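You operate a simulated robot arm through the tools that you are given. There is no shell and no other tool. Be economical: measure what you need, move in short steps, check, and stop when the job is done.

You are at the controls of a simulated two-armed robot. One attempt, no reset.

## Task
Take the lid off the black tub and lay it down on the top of the test bench.

The check looks at the end state, three seconds after you hand in, the way a careful person would. Anything else that was tipped, shoved, dropped, spilled or broken makes it a failure. Lids that push on must go on centred and level and be pressed home; caps that screw on are set level and turned clockwise until they are tight.

## Robot
Two 7-joint arms with two-finger grippers on one trunk, on a base that drives. Base frame: it is fixed to the floor where the robot stands at the start and does not move with it; the origin is under the middle of the robot, x ahead of it, y to its left, z up; the surface under the hand at the start is at about z = 900. Units: mm, degrees, N and s.
The left shoulder is at the start at [41, 175, 1228], the right one opposite. With the tool pointing down near the work surface each hand reaches from about 220 to 840 mm from the robot's upright axis, wherever it stands, measured 20 degrees to its own side. Payload 2.94 kg a hand.
Tool frame (each hand has its own): the origin (TCP) lies between the finger pads and is the grasp point; the fingertips stand 30 mm ahead of it; z points along the fingers, y is the line along which they close. Largest opening 138 mm; the body of the gripper starts 109 mm behind the TCP.
Orientation is that of the tool frame in the base frame, as a unit quaternion [w, x, y, z]. With the fingers straight down and closing along the base's y, the tool's x points along the base's -x, its y along +y and its z along -z.

## Interface
- The arms move only by the tool arm_command. It takes "left_targets", "right_targets" or both (then of equal length, played together; a hand with none holds still); each is a list of rows, each a list of 7 numbers: the shift along the tool's x, y, z in units of 50 mm (1.0 is 50 mm), then the turn, a rotation vector about the tool's x, y, z in units of 4 degrees (1.0 is 4 degrees), then the closure, from 0 (fully open) to 1 (shut). In form: [[x, y, z, rx, ry, rz, claw], ...]. A call has 1 to 8 rows; each row shifts and turns the commanded pose from where the row before left it, along the tool's axes as they then stand. A call with a number of a shift or a turn outside -1 to 1 is refused whole. Rows are played at 5 a second. More than 50 mm and 8.6 degrees between two rows, or a gripper value outside its range, and nothing of the call is played. Where a pose cannot be reached the arm comes as near as it can. A force on the tool above 40 N (or 10 N above the force at the start of the call, whichever is more), or a blocked arm, ends the call early, and 0.2 s more pass. The fingers move at their own pace and stop on an object; they squeeze with about 45 N. The grip force told is the motor's: it shows also when the fingers shut on nothing. Time passes only in rows, and 0.2 s behind the last, so rows that do not move let the fingers close. It gives the time, the measured TCP pose, the force on the tool (base axes), the opening and the grip force at its end, in the units of the frame above (readings bear some noise), with the torque about the TCP (base axes, N m) and any sound that the robot's microphone picked up.
- Cameras (640 x 400 px; columns grow to the right, rows downward): "scene" is now at [104.7, 5.6, 1708.5]; the picture's right is [0.05, -1.00, 0.00], its down [-0.72, -0.04, -0.70] and it looks along [0.69, 0.04, -0.72] (base axes); focal length 290 px, centre (320, 200). "left" rides on the left gripper at [71, -19, -146] in its tool frame; the picture's right is [0.26, 0.97, 0.00], its down [-0.85, 0.23, -0.48] and it looks along [-0.46, 0.12, 0.88] (tool axes); focal length 280 px, centre (320, 200). "right" rides on the right gripper at [71, 19, -146] in its tool frame; the picture's right is [-0.26, 0.97, 0.00], its down [-0.85, -0.23, -0.47] and it looks along [-0.46, -0.12, 0.88] (tool axes); focal length 280 px, centre (320, 200). There is no depth. A picture from a camera that has moved, and an enlarged one, comes with that camera's place and axes in the base frame and with its lens.
- capture(camera): a new picture of that camera. It takes no simulated time.
- slide_trunk(by): slides the trunk up (or, below 0, down) by that many mm; the arms and the scene camera ride with it, the base frame stays. It gives what a move gives, with no picture.
- steer(legs): drives the robot by 1 to 6 legs, each [ahead, turn to the left] in mm and degrees, along the robot's own axes; the way and the turn of a leg run together, so that a leg with both is an arc; at most 1500 mm and 180 degrees a leg. The arms and the cameras ride along, it lands a little off, and it stops where it bumps. It gives what a move gives.
- pan_tilt(pan, tilt): turns the head with the scene camera to pan (to the left, within 120 degrees either way) and tilt (down, from -29 to 69), counted from straight ahead of the robot. It gives what a move gives.
- close_up(camera, box): a new picture of the part [left, top, right, bottom] of that camera's present view, enlarged. It takes no simulated time.
- finish_job(): hands the job in; it is judged then, once.

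Go step by step. Nothing tells you exact positions but the pictures and the camera data: compare them with the known pose of the tool, close in by small moves and look again before you grip or let go. The budget is 120 turns and 92 pictures, counting those below and the enlarged ones. Unless the task says otherwise, let go and move clear before handing in, and close with one line.

The tools are called after "Emit:" as name(argument=value, ...) on one line, values as JSON. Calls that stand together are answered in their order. arm_command: Moves the arms, as the interface text tells. Its arguments: {"type":"object","properties":{"left_targets":{"type":"array","items":{"type":"array","items":{"type":"number"}}},"right_targets":{"type":"array","items":{"type":"array","items":{"type":"number"}}}},"required":[]} The other tools are called the same way: slide_trunk (by) slides the trunk up or down; steer (legs) drives the base; pan_tilt (pan, tilt) turns the head that bears the scene camera; capture (camera) takes a picture; close_up (camera, box) takes an enlarged picture of a part of a camera's view; finish_job () hands the job in.

At the start:

```text
clock: 0.0
left_position: [636.4, 308.1, 1200.3]
left_tcp_rot: [0.0, -0.002, 1.0, 0.0]
left_force: [-0.1, 0.2, 0.7]
left_torque: [0.0, 0.03, -0.01]
left_opening: 137.9
left_gripper_force: 0.1
right_position: [575.7, -123.6, 1246.4]
right_tcp_rot: [0.001, 0.0, 1.0, 0.0]
right_force: [0.5, 0.9, 0.1]
right_torque: [-0.03, 0.01, 0.0]
right_opening: 138.2
right_gripper_force: 0.0
trunk travel left (down, up): [-400.0, 334.0]
robot x, y, heading: [-3.7, 0.6, 0.2]
head pan, tilt: [3.0, 45.9]
```

scene: 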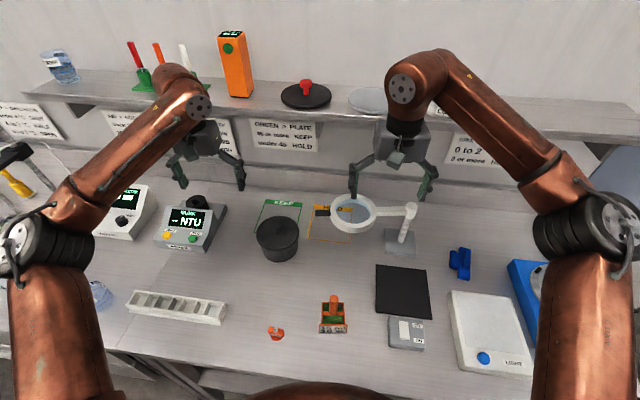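
right: 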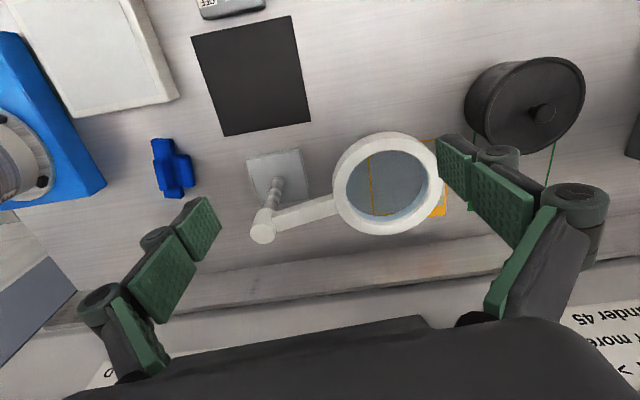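
left: 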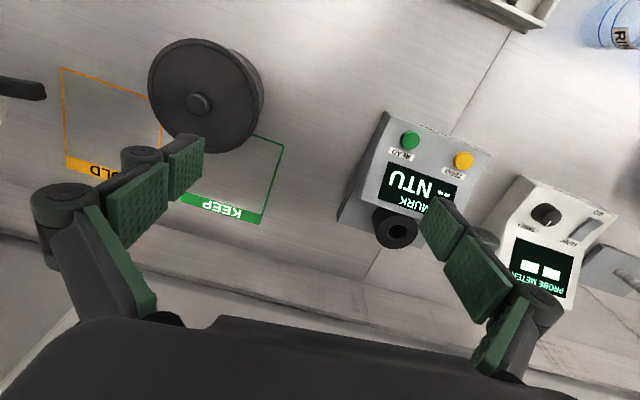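

I see the black tub with a knobbed lid on the bench; from the three views I put the knob at about (655, 166, 1009). I'll look closer to get the knob's height and to find free bench space.

Emit:
close_up(camera="scene", box=[220, 180, 360, 270])

Emit:
close_up(camera="right", box=[440, 40, 620, 170])

Emit:
close_up(camera="left", box=[130, 20, 290, 170])

```text
4.44 times, centred on (290, 225) of scene
camera zoom: at [104.7, 5.6, 1708.5], right [0.05, -1.0, 0.0], down [-0.72, -0.04, -0.7], along [0.69, 0.04, -0.72], focal length 1287 px, centre (453, 89)
```

zoom: 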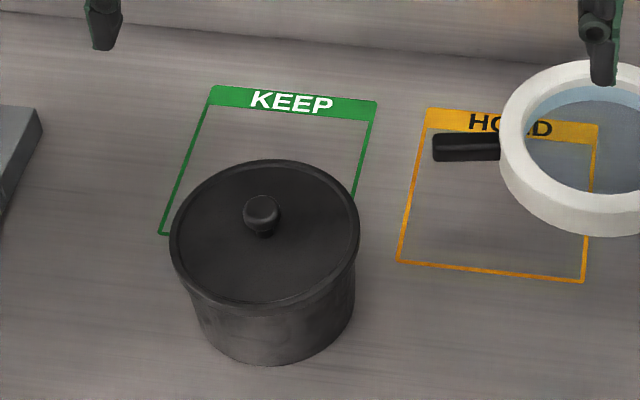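

```text
3.08 times, centred on (530, 105) of right
camera zoom: at [505.6, -104.4, 1391.8], right [0.26, 0.97, 0.0], down [0.85, -0.23, 0.47], along [0.46, -0.12, -0.88], focal length 863 px, centre (-326, 492)
```

zoom: 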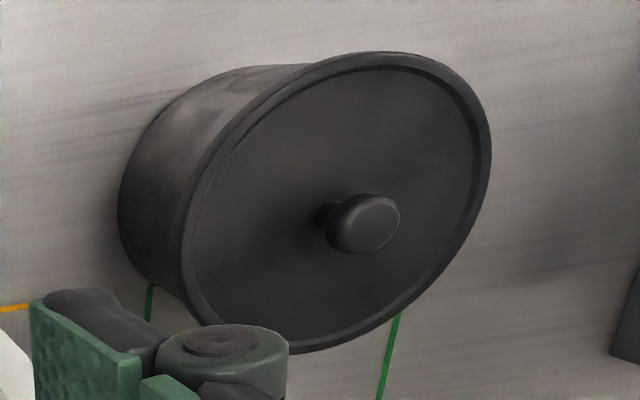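

```text
2.67 times, centred on (210, 95) of left
camera zoom: at [565.5, 289.0, 1345.2], right [-0.26, 0.96, 0.0], down [0.85, 0.23, 0.48], along [0.46, 0.12, -0.88], focal length 748 px, centre (613, 480)
```

zoom: 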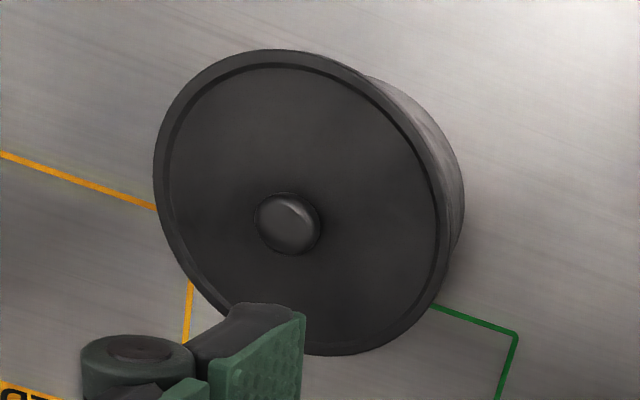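

The knob triangulates to about (655, 168, 1008), with the lid about 131 mm across. I'll bring the left hand above it with the fingers half open and check.

Emit:
arm_command(left_targets=[[-0.125, -0.933, 0, 0, 0, 0, 0.45], [-0.125, -0.933, 0, 0, 0, 0, 0.45], [-0.125, -0.933, 0, 0, 0, 0, 0.45], [0, 0, 0.9, 0, 0, 0, 0.45], [0, 0, 0.9, 0, 0, 0, 0.45], [0, 0, 0.6, 0, 0, 0, 0.45], [0, 0, 0, 0, 0, 0, 0.45]])

Emit:
capture(camera="left")

Emit:
capture(camera="scene")

Emit:
capture(camera="right")

```text
clock: 1.6
left_position: [655.7, 167.1, 1079.1]
left_tcp_rot: [0.0, -0.001, 1.0, 0.0]
left_force: [0.3, -0.6, -0.5]
left_torque: [-0.02, 0.01, 0.0]
left_opening: 76.0
left_gripper_force: 0.0
right_position: [576.1, -122.6, 1246.3]
right_tcp_rot: [0.0, 0.0, 1.0, -0.001]
right_force: [-0.3, 0.2, 0.2]
right_torque: [0.01, -0.03, 0.0]
right_opening: 138.0
right_gripper_force: 0.0
trunk travel left (down, up): [-400.0, 334.0]
robot x, y, heading: [-2.2, -0.3, -0.2]
head pan, tilt: [3.0, 45.9]
```

```text
85 pictures are left
camera left: at [583.6, 148.6, 1225.7], right [-0.26, 0.96, 0.0], down [0.85, 0.23, 0.48], along [0.46, 0.12, -0.88], focal length 280 px, centre (320, 200)
```

left: 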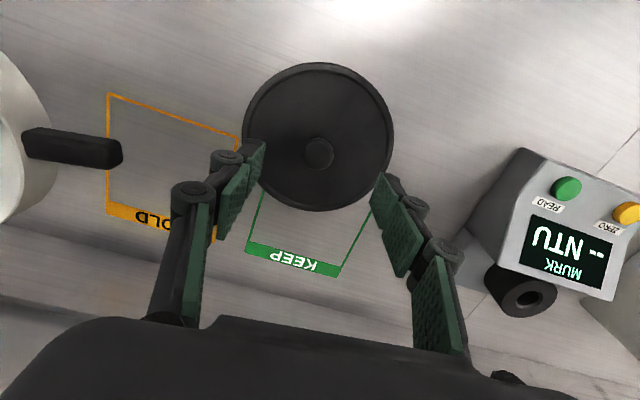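

```text
84 pictures are left
camera scene: at [104.3, 5.5, 1708.6], right [0.05, -1.0, 0.0], down [-0.72, -0.04, -0.7], along [0.69, 0.04, -0.72], focal length 290 px, centre (320, 200)
```

scene: 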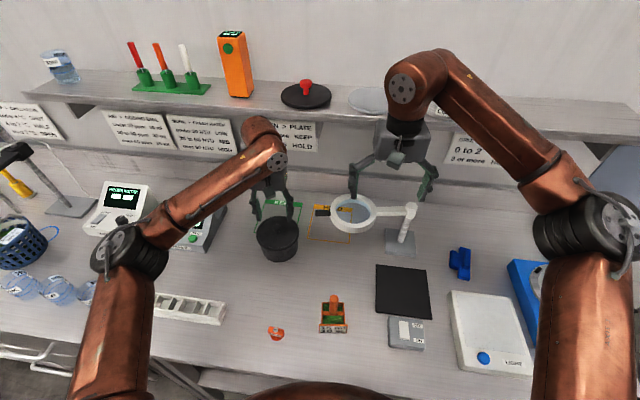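

```text
83 pictures are left
camera right: at [505.2, -104.4, 1392.0], right [0.26, 0.97, 0.0], down [0.85, -0.23, 0.48], along [0.46, -0.12, -0.88], focal length 280 px, centre (320, 200)
```

right: 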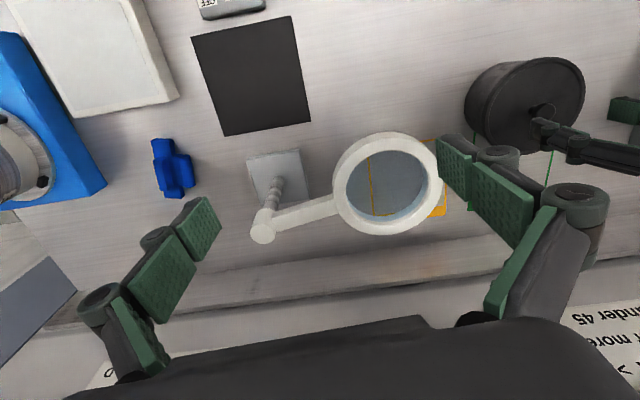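

The knob still reads about (656, 166), directly under the TCP. I'll lower to z ≈ 1019 and look before closing.

Emit:
arm_command(left_targets=[[0, 0, 0.5, 0, 0, 0, 0.5], [0, 0, 0.5, 0, 0, 0, 0.5], [0, 0, 0.2, 0, 0, 0, 0.5], [0, 0, 0, 0, 0, 0, 0.5]])

Emit:
capture(camera="left")

Emit:
close_up(camera="right", box=[450, 40, 640, 160])

```text
clock: 2.6
left_position: [653.5, 166.9, 1019.8]
left_tcp_rot: [0.0, -0.002, 1.0, 0.0]
left_force: [0.1, 0.3, 0.0]
left_torque: [0.03, -0.01, -0.03]
left_opening: 69.0
left_gripper_force: 0.1
right_position: [576.5, -124.1, 1246.5]
right_tcp_rot: [-0.001, 0.0, 1.0, 0.0]
right_force: [0.0, -0.2, -0.4]
right_torque: [0.01, -0.01, -0.02]
right_opening: 137.9
right_gripper_force: 0.1
trunk travel left (down, up): [-400.0, 334.0]
robot x, y, heading: [2.6, -5.2, -0.0]
head pan, tilt: [3.0, 45.9]
```

```text
82 pictures are left
camera left: at [583.6, 148.4, 1165.8], right [-0.26, 0.96, 0.0], down [0.85, 0.23, 0.48], along [0.46, 0.12, -0.88], focal length 280 px, centre (320, 200)
```

left: 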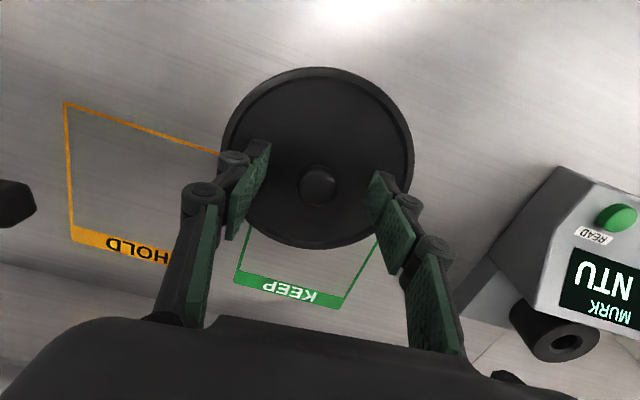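

```text
3.33 times, centred on (545, 100) of right
camera zoom: at [505.5, -104.5, 1391.9], right [0.26, 0.97, 0.0], down [0.85, -0.23, 0.48], along [0.46, -0.12, -0.88], focal length 935 px, centre (-430, 533)
```

zoom: 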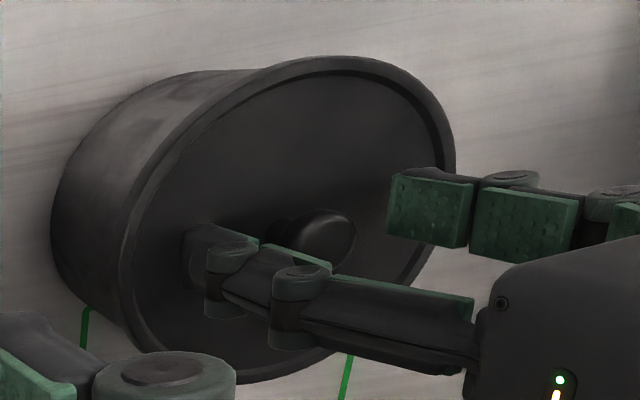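

The fingers straddle the knob with tips just above the lid. Closing now.

Emit:
arm_command(left_targets=[[-0.04, 0, 0, 0, 0, 0, 0.5], [0, 0, 0, 0, 0, 0, 1], [0, 0, 0, 0, 0, 0, 1], [0, 0, 0, 0, 0, 0, 1], [0, 0, 0, 0, 0, 0, 1], [0, 0, 0, 0, 0, 0, 1]])

Emit:
close_up(camera="left", box=[200, 60, 440, 260])

Emit:
close_up(camera="right", box=[450, 40, 640, 160])

```text
clock: 4.0
left_position: [656.7, 166.5, 1019.2]
left_tcp_rot: [-0.001, -0.001, 1.0, 0.0]
left_force: [0.6, 0.1, 0.0]
left_torque: [-0.03, -0.01, 0.0]
left_opening: 21.3
left_gripper_force: 44.5
right_position: [575.7, -124.2, 1246.7]
right_tcp_rot: [0.0, 0.0, 1.0, 0.0]
right_force: [-0.7, 0.1, -0.4]
right_torque: [-0.01, 0.0, -0.04]
right_opening: 138.1
right_gripper_force: 0.1
trunk travel left (down, up): [-400.0, 334.0]
robot x, y, heading: [-5.3, 4.4, -0.1]
head pan, tilt: [3.0, 45.9]
heard: snap
```

```text
2.00 times, centred on (320, 160) of left
camera zoom: at [586.0, 148.3, 1165.6], right [-0.26, 0.96, 0.0], down [0.85, 0.23, 0.47], along [0.46, 0.12, -0.88], focal length 561 px, centre (320, 280)
```

zoom: 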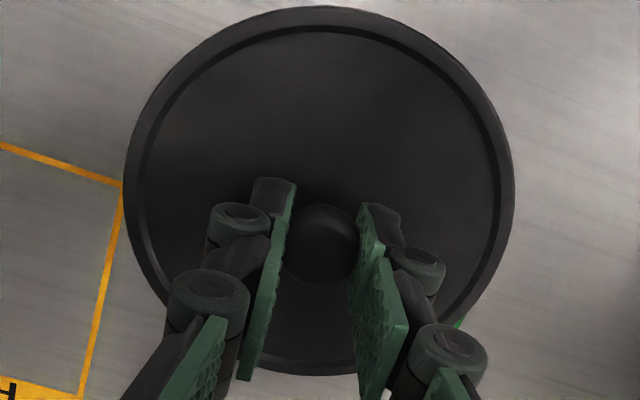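

```text
3.33 times, centred on (545, 100) of right
camera zoom: at [505.6, -104.5, 1391.8], right [0.26, 0.97, 0.0], down [0.85, -0.23, 0.47], along [0.46, -0.12, -0.88], focal length 935 px, centre (-430, 533)
```

zoom: 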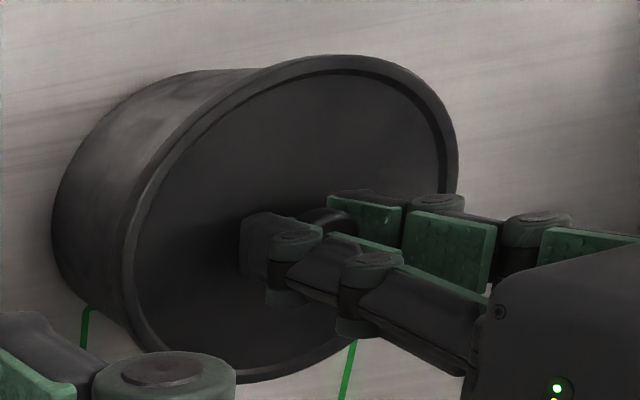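

The knob is held (21 mm opening, 44 N), with a snap heard on closing. I'll lift gently and check that the tub stays behind.

Emit:
arm_command(left_targets=[[0, 0, -0.1, 0, 0, 0, 1], [0, 0, -0.1, 0, 0, 0, 1], [0, 0, -0.1, 0, 0, 0, 1], [0, 0, -0.1, 0, 0, 0, 1], [0, 0, 0, 0, 0, 0, 1]])

Emit:
close_up(camera="right", box=[450, 40, 640, 160])

Emit:
close_up(camera="scene", box=[220, 180, 360, 270])

```text
clock: 5.2
left_position: [658.6, 168.0, 1037.9]
left_tcp_rot: [-0.001, -0.001, 1.0, 0.0]
left_force: [-0.1, -0.3, 0.6]
left_torque: [-0.02, 0.0, -0.03]
left_opening: 21.1
left_gripper_force: 44.6
right_position: [576.0, -123.2, 1245.2]
right_tcp_rot: [-0.001, 0.001, 1.0, -0.001]
right_force: [0.3, -0.2, 0.2]
right_torque: [-0.01, -0.02, 0.04]
right_opening: 137.8
right_gripper_force: 0.1
trunk travel left (down, up): [-400.0, 334.0]
robot x, y, heading: [-1.3, -4.1, -0.2]
head pan, tilt: [3.0, 45.9]
```

```text
3.33 times, centred on (545, 100) of right
camera zoom: at [505.6, -104.4, 1391.8], right [0.26, 0.97, 0.0], down [0.85, -0.23, 0.47], along [0.46, -0.12, -0.88], focal length 935 px, centre (-430, 533)
```

zoom: 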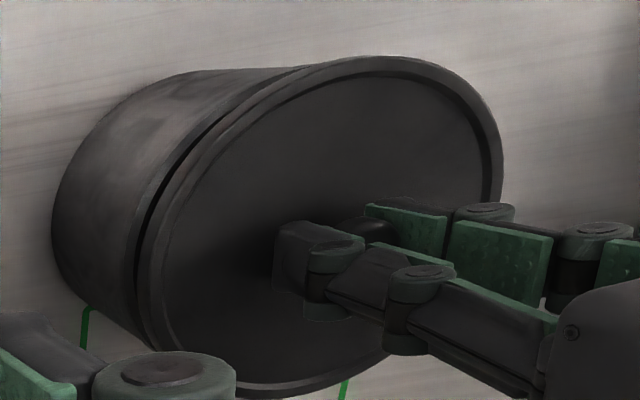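

```text
4.44 times, centred on (290, 225) of scene
camera zoom: at [104.8, 5.5, 1708.5], right [0.05, -1.0, 0.0], down [-0.72, -0.04, -0.7], along [0.69, 0.04, -0.72], focal length 1287 px, centre (453, 89)
```

zoom: 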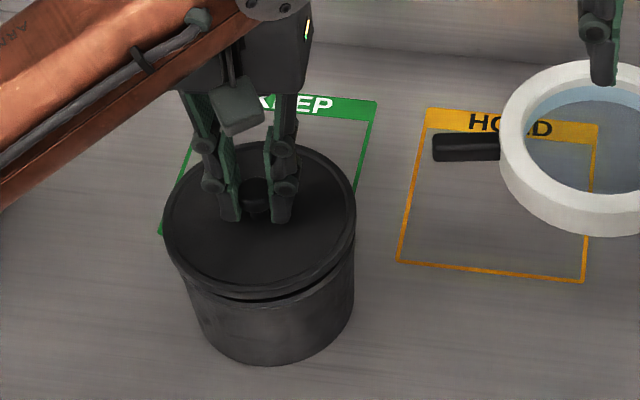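

The lid is coming off and the tub stays put. I'll raise it well clear and look at the landing area and tub.

Emit:
arm_command(left_targets=[[0, 0, -0.4, 0, 0, 0, 1], [0, 0, -0.6, 0, 0, 0, 1], [0, 0, -0.6, 0, 0, 0, 1], [0, 0, -0.4, 0, 0, 0, 1], [0, 0, 0, 0, 0, 0, 1]])

Emit:
capture(camera="scene")

Emit:
capture(camera="left")

Emit:
close_up(camera="right", box=[420, 20, 640, 160])

```text
clock: 6.4
left_position: [656.6, 168.4, 1141.0]
left_tcp_rot: [-0.001, -0.001, 1.0, 0.0]
left_force: [0.5, -0.2, -0.5]
left_torque: [-0.01, 0.0, 0.03]
left_opening: 21.3
left_gripper_force: 44.8
right_position: [576.6, -122.9, 1246.1]
right_tcp_rot: [-0.001, 0.0, 1.0, 0.0]
right_force: [0.5, -0.5, -0.6]
right_torque: [-0.01, 0.03, 0.0]
right_opening: 137.9
right_gripper_force: 0.0
trunk travel left (down, up): [-400.0, 334.0]
robot x, y, heading: [0.5, -0.8, 0.1]
head pan, tilt: [3.0, 45.9]
```

```text
76 pictures are left
camera scene: at [105.0, 5.5, 1708.5], right [0.05, -1.0, 0.0], down [-0.72, -0.04, -0.7], along [0.69, 0.04, -0.72], focal length 290 px, centre (320, 200)
```

scene: 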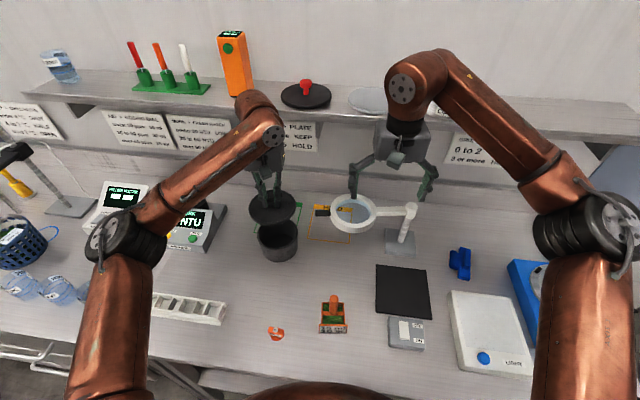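

```text
75 pictures are left
camera left: at [585.4, 149.7, 1286.0], right [-0.26, 0.96, 0.0], down [0.85, 0.23, 0.47], along [0.46, 0.12, -0.88], focal length 280 px, centre (320, 200)
```

left: 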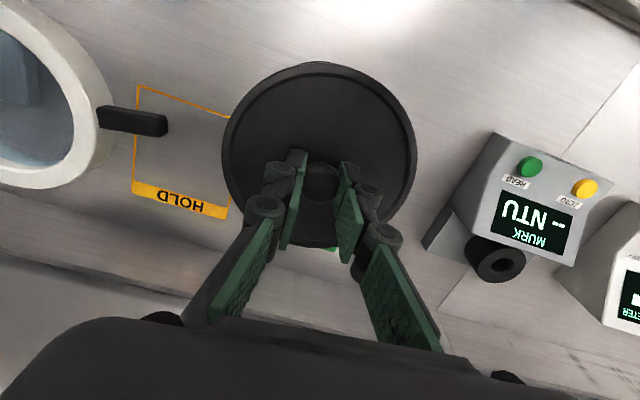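

```text
2.86 times, centred on (530, 90) of right
camera zoom: at [505.8, -104.5, 1391.7], right [0.26, 0.97, 0.0], down [0.85, -0.23, 0.47], along [0.46, -0.12, -0.88], focal length 801 px, centre (-280, 514)
```

zoom: 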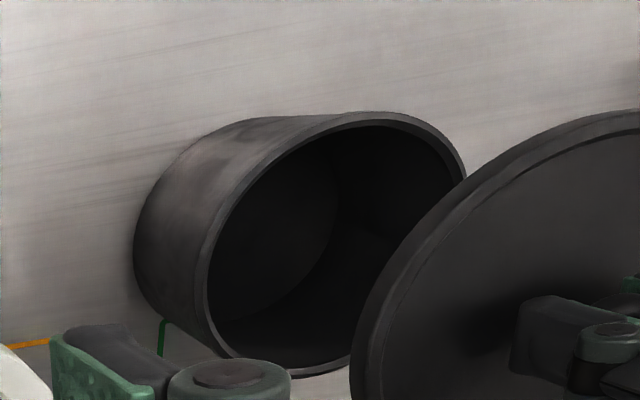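

The lid is held level and the tub is open and unmoved. I'll carry the lid to the clear patch at about (555, 295), between the tub, the turbidity meter and the tray.

Emit:
arm_command(left_targets=[[0.51, 0.635, 0, 0, 0, 0, 1], [0.51, 0.635, 0, 0, 0, 0, 1], [0.51, 0.635, 0, 0, 0, 0, 1], [0.51, 0.635, 0, 0, 0, 0, 1], [0, 0, 0, 0, 0, 0, 1]])

Emit:
capture(camera="left")

Emit:
capture(camera="scene")

Emit:
close_up(camera="right", box=[420, 20, 640, 160])

```text
clock: 7.6
left_position: [554.1, 291.8, 1138.6]
left_tcp_rot: [-0.001, 0.0, 1.0, 0.0]
left_force: [0.8, -0.7, -0.7]
left_torque: [0.07, 0.06, 0.01]
left_opening: 21.2
left_gripper_force: 45.0
right_position: [575.8, -124.9, 1245.9]
right_tcp_rot: [-0.001, 0.0, 1.0, 0.001]
right_force: [0.8, -0.4, 0.2]
right_torque: [-0.02, 0.06, 0.01]
right_opening: 137.9
right_gripper_force: 0.1
trunk travel left (down, up): [-400.0, 334.0]
robot x, y, heading: [1.0, 2.0, 0.1]
head pan, tilt: [3.0, 45.9]
```

```text
73 pictures are left
camera left: at [482.5, 273.4, 1285.0], right [-0.26, 0.97, 0.0], down [0.85, 0.23, 0.47], along [0.46, 0.12, -0.88], focal length 280 px, centre (320, 200)
```

left: 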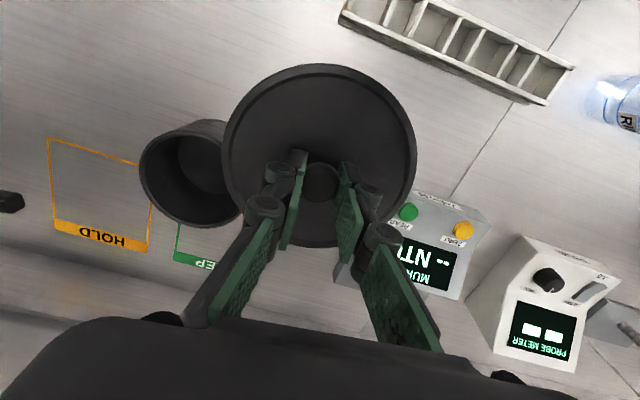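

```text
72 pictures are left
camera scene: at [105.9, 3.9, 1708.4], right [0.05, -1.0, 0.0], down [-0.72, -0.04, -0.7], along [0.69, 0.04, -0.72], focal length 290 px, centre (320, 200)
```

scene: 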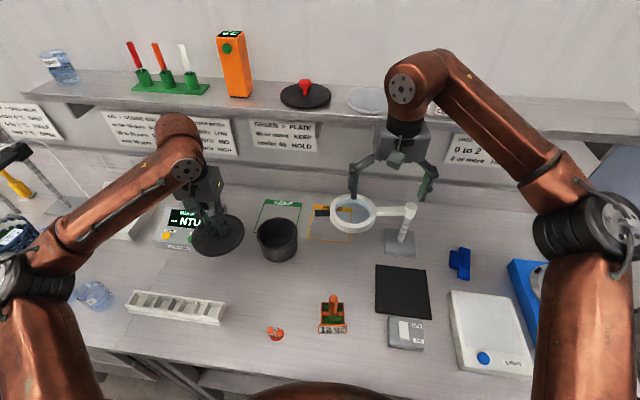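

```text
2.86 times, centred on (530, 90) of right
camera zoom: at [506.6, -105.9, 1391.1], right [0.26, 0.96, 0.0], down [0.85, -0.23, 0.47], along [0.46, -0.12, -0.88], focal length 801 px, centre (-280, 514)
```

zoom: 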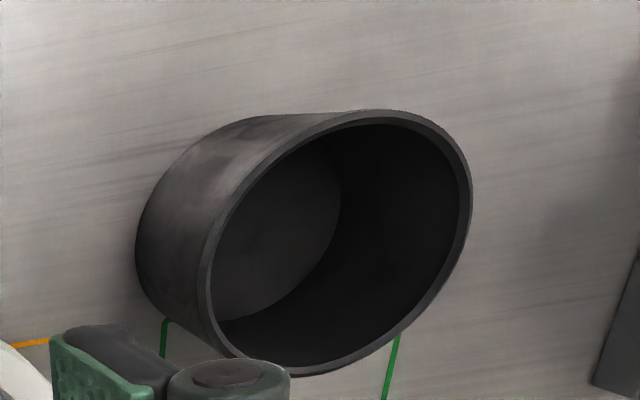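

The landing patch is clear with about 30 mm or more to the tub, tray and meter. I'll lower toward the bench, stopping short of contact to check.

Emit:
arm_command(left_targets=[[0, 0, 0.6, 0, 0, 0, 1], [0, 0, 0.8, 0, 0, 0, 1], [0, 0, 0.8, 0, 0, 0, 1], [0, 0, 0.6, 0, 0, 0, 1], [0, 0, 0.3, 0, 0, 0, 1], [0, 0, 0.1, 0, 0, 0, 1], [0, 0, 0, 0, 0, 0, 1]])

Emit:
capture(camera="left")

Emit:
close_up(camera="scene", box=[120, 190, 300, 340])

```text
clock: 9.2
left_position: [553.7, 295.3, 978.9]
left_tcp_rot: [0.0, -0.001, 1.0, 0.0]
left_force: [-0.3, 0.5, 0.4]
left_torque: [0.02, 0.02, 0.03]
left_opening: 21.2
left_gripper_force: 45.4
right_position: [575.2, -123.9, 1246.7]
right_tcp_rot: [-0.001, 0.001, 1.0, 0.0]
right_force: [0.1, 0.2, -0.2]
right_torque: [0.02, 0.04, 0.01]
right_opening: 138.0
right_gripper_force: 0.0
trunk travel left (down, up): [-400.0, 334.0]
robot x, y, heading: [-0.6, -4.7, 0.1]
head pan, tilt: [3.0, 45.9]
```

```text
70 pictures are left
camera left: at [482.8, 276.3, 1125.3], right [-0.26, 0.96, 0.0], down [0.85, 0.23, 0.48], along [0.46, 0.12, -0.88], focal length 280 px, centre (320, 200)
```

left: 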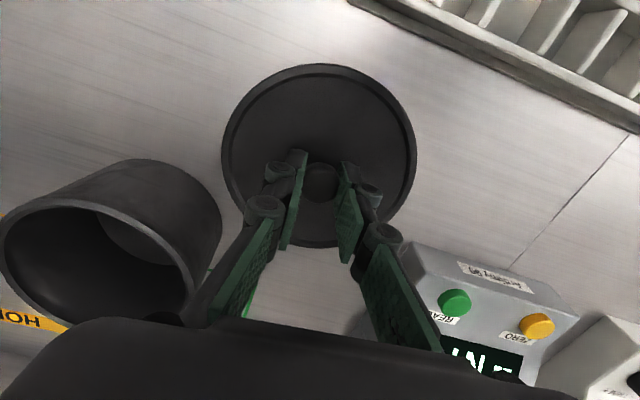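

```text
2.67 times, centred on (210, 265) of scene
camera zoom: at [104.5, 5.6, 1708.6], right [0.05, -1.0, 0.0], down [-0.72, -0.04, -0.7], along [0.69, 0.04, -0.72], focal length 772 px, centre (613, 27)
```

zoom: 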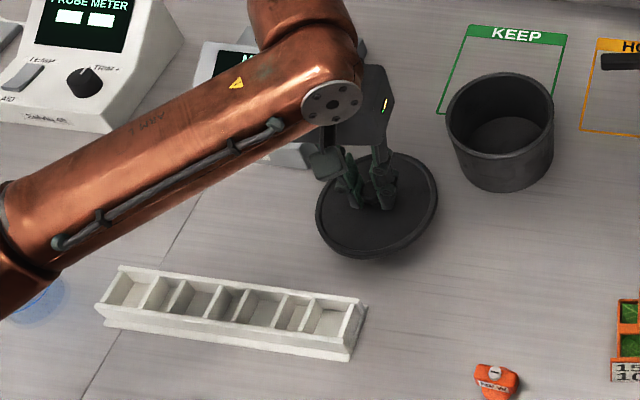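

Clear all round, still above the bench. I'll descend in small steps, watching the force.

Emit:
arm_command(left_targets=[[0, 0, 0.1, 0, 0, 0, 1], [0, 0, 0.1, 0, 0, 0, 1], [0, 0, 0.1, 0, 0, 0, 1], [0, 0, 0, 0, 0, 0, 1]])

Emit:
close_up(camera="right", box=[480, 0, 640, 160])

Emit:
close_up(camera="scene", box=[190, 220, 260, 270])

```text
clock: 10.2
left_position: [554.4, 295.2, 964.4]
left_tcp_rot: [0.0, 0.0, 1.0, 0.001]
left_force: [0.3, -0.4, -0.4]
left_torque: [-0.02, -0.03, -0.02]
left_opening: 21.1
left_gripper_force: 45.3
right_position: [577.3, -123.4, 1245.6]
right_tcp_rot: [0.0, 0.0, 1.0, 0.0]
right_force: [-0.7, 0.8, 0.5]
right_torque: [0.03, 0.02, -0.02]
right_opening: 138.1
right_gripper_force: 0.1
trunk travel left (down, up): [-400.0, 334.0]
robot x, y, heading: [-0.2, -3.5, -0.1]
head pan, tilt: [3.0, 45.9]
```

```text
2.50 times, centred on (560, 80) of right
camera zoom: at [505.5, -104.4, 1391.9], right [0.26, 0.97, 0.0], down [0.85, -0.23, 0.48], along [0.46, -0.12, -0.88], focal length 701 px, centre (-280, 500)
```

zoom: 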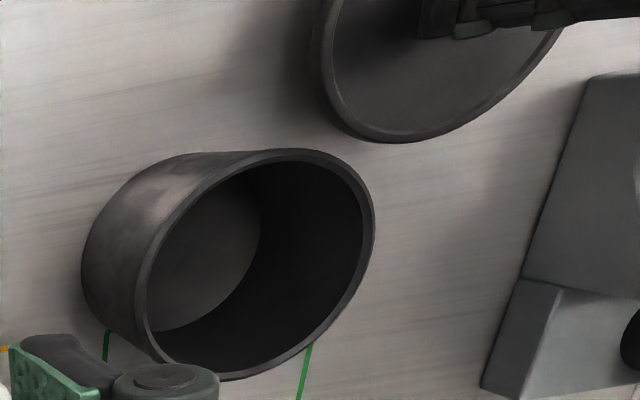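

```text
8.00 times, centred on (225, 245) of scene
camera zoom: at [104.6, 5.6, 1708.6], right [0.05, -1.0, 0.0], down [-0.72, -0.04, -0.7], along [0.69, 0.04, -0.72], focal length 2316 px, centre (1080, -160)
```

zoom: 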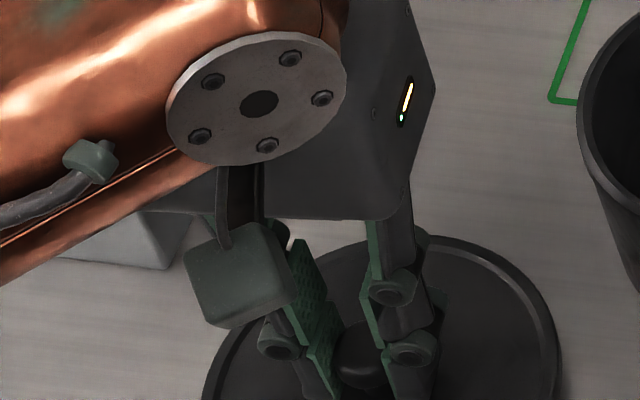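

No contact yet; the lid is still slightly above the bench. Continuing in 2–4 mm steps.

Emit:
arm_command(left_targets=[[0, 0, 0.06, 0, 0, 0, 1], [0, 0, 0.06, 0, 0, 0, 1], [0, 0, 0.04, 0, 0, 0, 1], [0, 0, 0, 0, 0, 0, 1]])

Emit:
arm_command(left_targets=[[0, 0, 0.04, 0, 0, 0, 1], [0, 0, 0, 0, 0, 0, 1]])

Emit:
arm_command(left_targets=[[0, 0, 0.04, 0, 0, 0, 1], [0, 0, 0, 0, 0, 0, 1]])

```text
clock: 11.2
left_position: [554.9, 295.1, 955.1]
left_tcp_rot: [0.0, -0.001, 1.0, 0.0]
left_force: [0.3, 0.5, 0.0]
left_torque: [0.0, -0.01, -0.02]
left_opening: 21.2
left_gripper_force: 45.6
right_position: [575.5, -123.0, 1246.5]
right_tcp_rot: [0.0, 0.0, 1.0, 0.001]
right_force: [-1.1, 0.3, -0.1]
right_torque: [-0.02, 0.01, -0.05]
right_opening: 137.9
right_gripper_force: 0.1
trunk travel left (down, up): [-400.0, 334.0]
robot x, y, heading: [-1.1, -0.5, -0.1]
head pan, tilt: [3.0, 45.9]
```

```text
clock: 11.8
left_position: [554.7, 296.7, 952.4]
left_tcp_rot: [0.0, -0.001, 1.0, 0.0]
left_force: [-0.9, 0.3, -0.3]
left_torque: [0.02, 0.03, -0.01]
left_opening: 21.2
left_gripper_force: 44.7
right_position: [575.9, -122.8, 1246.4]
right_tcp_rot: [0.0, -0.001, 1.0, -0.001]
right_force: [-0.3, -0.3, 0.1]
right_torque: [-0.02, 0.0, 0.02]
right_opening: 137.8
right_gripper_force: 0.2
trunk travel left (down, up): [-400.0, 334.0]
robot x, y, heading: [0.8, -0.6, 0.1]
head pan, tilt: [3.0, 45.9]
```

```text
clock: 12.4
left_position: [554.4, 295.9, 953.1]
left_tcp_rot: [0.0, -0.001, 1.0, 0.0]
left_force: [0.7, 0.5, 0.6]
left_torque: [-0.01, -0.02, -0.02]
left_opening: 21.1
left_gripper_force: 44.6
right_position: [576.3, -124.0, 1246.3]
right_tcp_rot: [0.0, 0.0, 1.0, 0.0]
right_force: [0.0, 0.6, -0.6]
right_torque: [-0.02, -0.05, -0.03]
right_opening: 138.1
right_gripper_force: 0.2
trunk travel left (down, up): [-400.0, 334.0]
robot x, y, heading: [2.3, 5.7, 0.1]
head pan, tilt: [3.0, 45.9]
```

Emit:
arm_command(left_targets=[[0, 0, 0.04, 0, 0, 0, 1], [0, 0, 0, 0, 0, 0, 1]])

Emit:
arm_command(left_targets=[[0, 0, 0.04, 0, 0, 0, 1], [0, 0, 0, 0, 0, 0, 1]])

Emit:
close_up(camera="right", box=[480, 0, 640, 100])

Emit:
close_up(camera="scene", box=[190, 220, 290, 290])

```text
clock: 13.0
left_position: [554.2, 295.6, 949.8]
left_tcp_rot: [0.001, -0.001, 1.0, 0.0]
left_force: [-0.4, 0.2, -0.5]
left_torque: [0.01, 0.01, 0.01]
left_opening: 21.2
left_gripper_force: 45.2
right_position: [574.9, -123.6, 1247.0]
right_tcp_rot: [0.0, 0.0, 1.0, 0.0]
right_force: [0.0, -0.3, -0.6]
right_torque: [-0.04, 0.01, 0.04]
right_opening: 138.1
right_gripper_force: 0.0
trunk travel left (down, up): [-400.0, 334.0]
robot x, y, heading: [0.2, -0.4, 0.2]
head pan, tilt: [3.0, 45.9]
```

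```text
clock: 13.6
left_position: [554.8, 294.0, 948.6]
left_tcp_rot: [0.001, -0.001, 1.0, 0.0]
left_force: [0.0, 0.0, -1.5]
left_torque: [-0.03, -0.03, -0.02]
left_opening: 21.3
left_gripper_force: 45.0
right_position: [576.6, -123.4, 1246.7]
right_tcp_rot: [0.0, 0.0, 1.0, 0.0]
right_force: [0.9, 0.0, -0.1]
right_torque: [0.0, 0.01, -0.02]
right_opening: 138.1
right_gripper_force: 0.1
trunk travel left (down, up): [-400.0, 334.0]
robot x, y, heading: [-1.4, -0.6, 0.0]
head pan, tilt: [3.0, 45.9]
```

```text
4.00 times, centred on (560, 50) of right
camera zoom: at [505.5, -104.3, 1391.9], right [0.26, 0.97, 0.0], down [0.85, -0.23, 0.48], along [0.46, -0.12, -0.88], focal length 1122 px, centre (-640, 800)
```

zoom: 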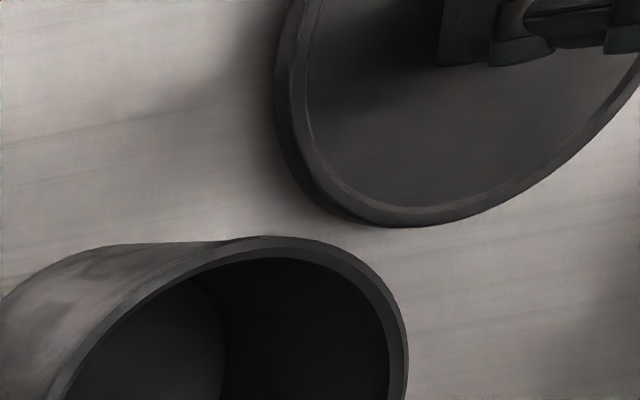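

```text
5.71 times, centred on (240, 255) of scene
camera zoom: at [104.6, 5.6, 1708.6], right [0.05, -1.0, 0.0], down [-0.72, -0.04, -0.7], along [0.69, 0.04, -0.72], focal length 1655 px, centre (777, -114)
```

zoom: 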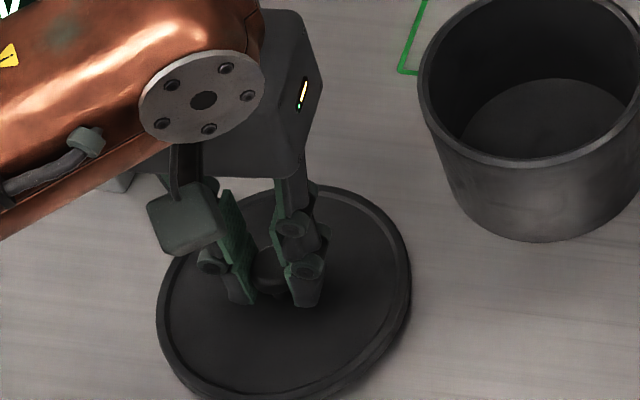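

The lid is very nearly down, with a faint shadow gap left. Continuing in small steps until a clear contact force.

Emit:
arm_command(left_targets=[[0, 0, 0.04, 0, 0, 0, 1], [0, 0, 0, 0, 0, 0, 1]])

Emit:
arm_command(left_targets=[[0, 0, 0.04, 0, 0, 0, 1], [0, 0, 0, 0, 0, 0, 1]])

```text
clock: 14.2
left_position: [555.5, 294.7, 945.6]
left_tcp_rot: [0.001, 0.0, 1.0, 0.0]
left_force: [-0.4, -0.3, 0.6]
left_torque: [-0.02, -0.02, 0.01]
left_opening: 21.4
left_gripper_force: 45.1
right_position: [574.9, -123.9, 1245.1]
right_tcp_rot: [0.0, 0.0, 1.0, 0.001]
right_force: [-0.1, 0.1, -0.1]
right_torque: [-0.01, -0.01, -0.01]
right_opening: 138.0
right_gripper_force: 0.0
trunk travel left (down, up): [-400.0, 334.0]
robot x, y, heading: [0.8, -1.3, -0.1]
head pan, tilt: [3.0, 45.9]
```

```text
clock: 14.8
left_position: [554.0, 295.6, 945.0]
left_tcp_rot: [0.0, -0.001, 1.0, 0.0]
left_force: [-0.1, -0.5, -0.1]
left_torque: [-0.01, 0.0, 0.01]
left_opening: 21.2
left_gripper_force: 44.8
right_position: [575.9, -123.6, 1246.3]
right_tcp_rot: [0.0, 0.001, 1.0, 0.001]
right_force: [0.4, 0.1, -0.1]
right_torque: [0.01, -0.02, 0.01]
right_opening: 137.9
right_gripper_force: 0.0
trunk travel left (down, up): [-400.0, 334.0]
robot x, y, heading: [0.9, 2.5, -0.1]
head pan, tilt: [3.0, 45.9]
```

Emit:
arm_command(left_targets=[[0, 0, 0.04, 0, 0, 0, 1], [0, 0, 0, 0, 0, 0, 1]])

Emit:
arm_command(left_targets=[[0, 0, 0.04, 0, 0, 0, 1], [0, 0, 0, 0, 0, 0, 1]])

Emit:
close_up(camera="right", box=[480, 0, 640, 100])

```text
clock: 15.4
left_position: [556.6, 295.8, 943.0]
left_tcp_rot: [0.0, -0.001, 1.0, 0.0]
left_force: [0.0, 0.0, 1.6]
left_torque: [0.04, -0.04, 0.0]
left_opening: 21.1
left_gripper_force: 44.5
right_position: [576.5, -122.9, 1246.2]
right_tcp_rot: [-0.001, 0.0, 1.0, 0.0]
right_force: [0.1, -0.2, 0.2]
right_torque: [0.03, 0.01, 0.0]
right_opening: 138.0
right_gripper_force: 0.1
trunk travel left (down, up): [-400.0, 334.0]
robot x, y, heading: [1.7, -1.7, -0.1]
head pan, tilt: [3.0, 45.9]
```

```text
clock: 16.0
left_position: [555.7, 294.5, 942.0]
left_tcp_rot: [0.002, -0.001, 1.0, 0.001]
left_force: [-1.1, 0.9, 14.3]
left_torque: [-0.01, 0.01, -0.05]
left_opening: 21.2
left_gripper_force: 45.0
right_position: [575.1, -123.6, 1246.1]
right_tcp_rot: [0.0, 0.001, 1.0, 0.001]
right_force: [-1.4, 0.5, -0.4]
right_torque: [0.0, 0.0, -0.01]
right_opening: 138.1
right_gripper_force: 0.0
trunk travel left (down, up): [-400.0, 334.0]
robot x, y, heading: [1.3, -0.4, 0.0]
head pan, tilt: [3.0, 45.9]
```

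```text
4.00 times, centred on (560, 50) of right
camera zoom: at [504.3, -104.8, 1392.5], right [0.26, 0.97, 0.0], down [0.85, -0.23, 0.48], along [0.46, -0.12, -0.88], focal length 1122 px, centre (-640, 800)
```

zoom: 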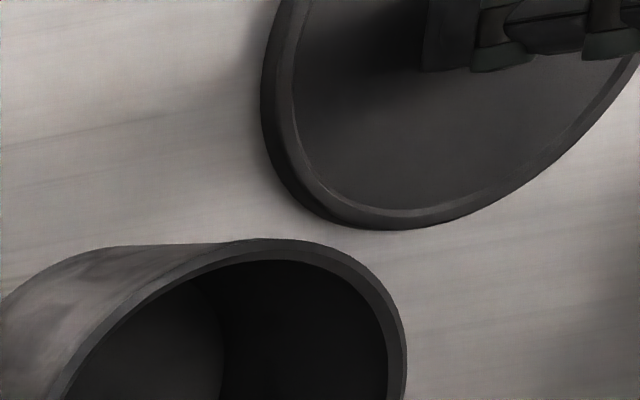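

Contact is firm at 14 N, so the lid is on the bench. I'll ease off about 1 mm, open, and retreat straight up.

Emit:
arm_command(left_targets=[[0, 0, -0.02, 0, 0, 0, 1], [0, 0, 0, 0, 0, 0, 0.5], [0, 0, 0, 0, 0, 0, 0.5], [0, 0, 0, 0, 0, 0, 0.5], [0, 0, 0, 0, 0, 0, 0.5]])

Emit:
close_up(camera="left", box=[200, 40, 440, 260])

```text
clock: 17.2
left_position: [554.9, 294.7, 940.0]
left_tcp_rot: [-0.001, 0.0, 1.0, 0.0]
left_force: [0.0, 0.1, 0.1]
left_torque: [0.0, -0.02, -0.02]
left_opening: 69.0
left_gripper_force: 0.1
right_position: [576.2, -124.2, 1246.8]
right_tcp_rot: [0.0, 0.0, 1.0, 0.001]
right_force: [-0.5, 0.1, 0.0]
right_torque: [0.0, 0.01, -0.01]
right_opening: 138.0
right_gripper_force: 0.1
trunk travel left (down, up): [-400.0, 334.0]
robot x, y, heading: [-3.7, 1.3, -0.1]
head pan, tilt: [3.0, 45.9]
```

```text
1.82 times, centred on (320, 150) of left
camera zoom: at [484.2, 276.0, 1087.0], right [-0.26, 0.96, 0.0], down [0.85, 0.23, 0.47], along [0.46, 0.12, -0.88], focal length 510 px, centre (320, 291)
```

zoom: 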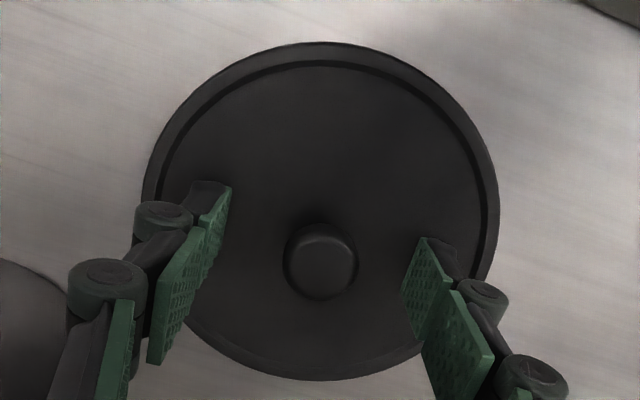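

The lid is released and lying flat. Raising the hand clear.

Emit:
arm_command(left_targets=[[0, 0, -0.4, 0, 0, 0, 0.5], [0, 0, -0.8, 0, 0, 0, 0.5], [0, 0, -0.9, 0, 0, 0, 0.5], [0, 0, -0.9, 0, 0, 0, 0.5], [0, 0, -0.9, 0, 0, 0, 0.5], [0, 0, -0.6, 0, 0, 0, 0.5], [0, 0, 0, 0, 0, 0, 0.5]])

Emit:
capture(camera="left")

Emit:
capture(camera="scene")

```text
clock: 18.8
left_position: [557.0, 293.4, 1166.9]
left_tcp_rot: [-0.001, -0.001, 1.0, 0.0]
left_force: [0.0, 0.2, -0.3]
left_torque: [0.02, -0.01, 0.01]
left_opening: 69.0
left_gripper_force: 0.1
right_position: [576.0, -123.4, 1245.7]
right_tcp_rot: [-0.001, 0.0, 1.0, 0.0]
right_force: [0.1, -0.6, -0.5]
right_torque: [-0.04, 0.0, 0.0]
right_opening: 138.2
right_gripper_force: 0.0
trunk travel left (down, up): [-400.0, 334.0]
robot x, y, heading: [-2.5, -0.4, -0.1]
head pan, tilt: [3.0, 45.9]
```

```text
62 pictures are left
camera left: at [485.6, 275.0, 1313.2], right [-0.26, 0.96, 0.0], down [0.85, 0.23, 0.47], along [0.46, 0.12, -0.88], focal length 280 px, centre (320, 200)
```

left: 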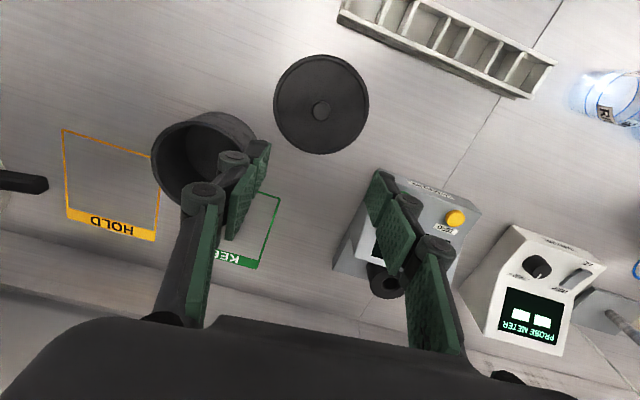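

```text
61 pictures are left
camera scene: at [105.1, 5.9, 1708.5], right [0.05, -1.0, 0.0], down [-0.72, -0.04, -0.7], along [0.69, 0.04, -0.72], focal length 290 px, centre (320, 200)
```

scene: 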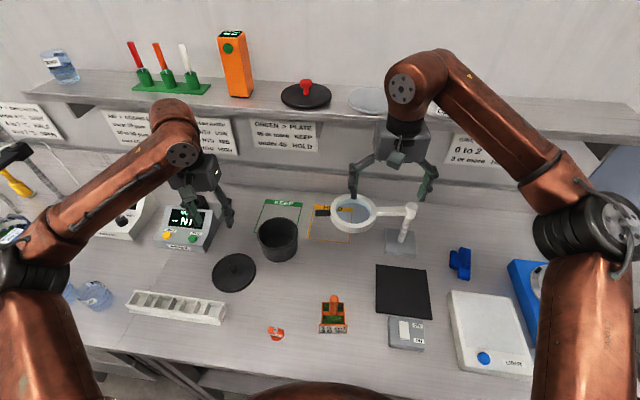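

The lid lies flat on the bench beside the open tub, nothing else has moved, and the hand is clear. Handing in.

Emit:
finish_job()

```text
The job is handed in.
```

The black tub's lid is off and lying flat on the test bench beside the tub, and the final pictures show nothing else moved.
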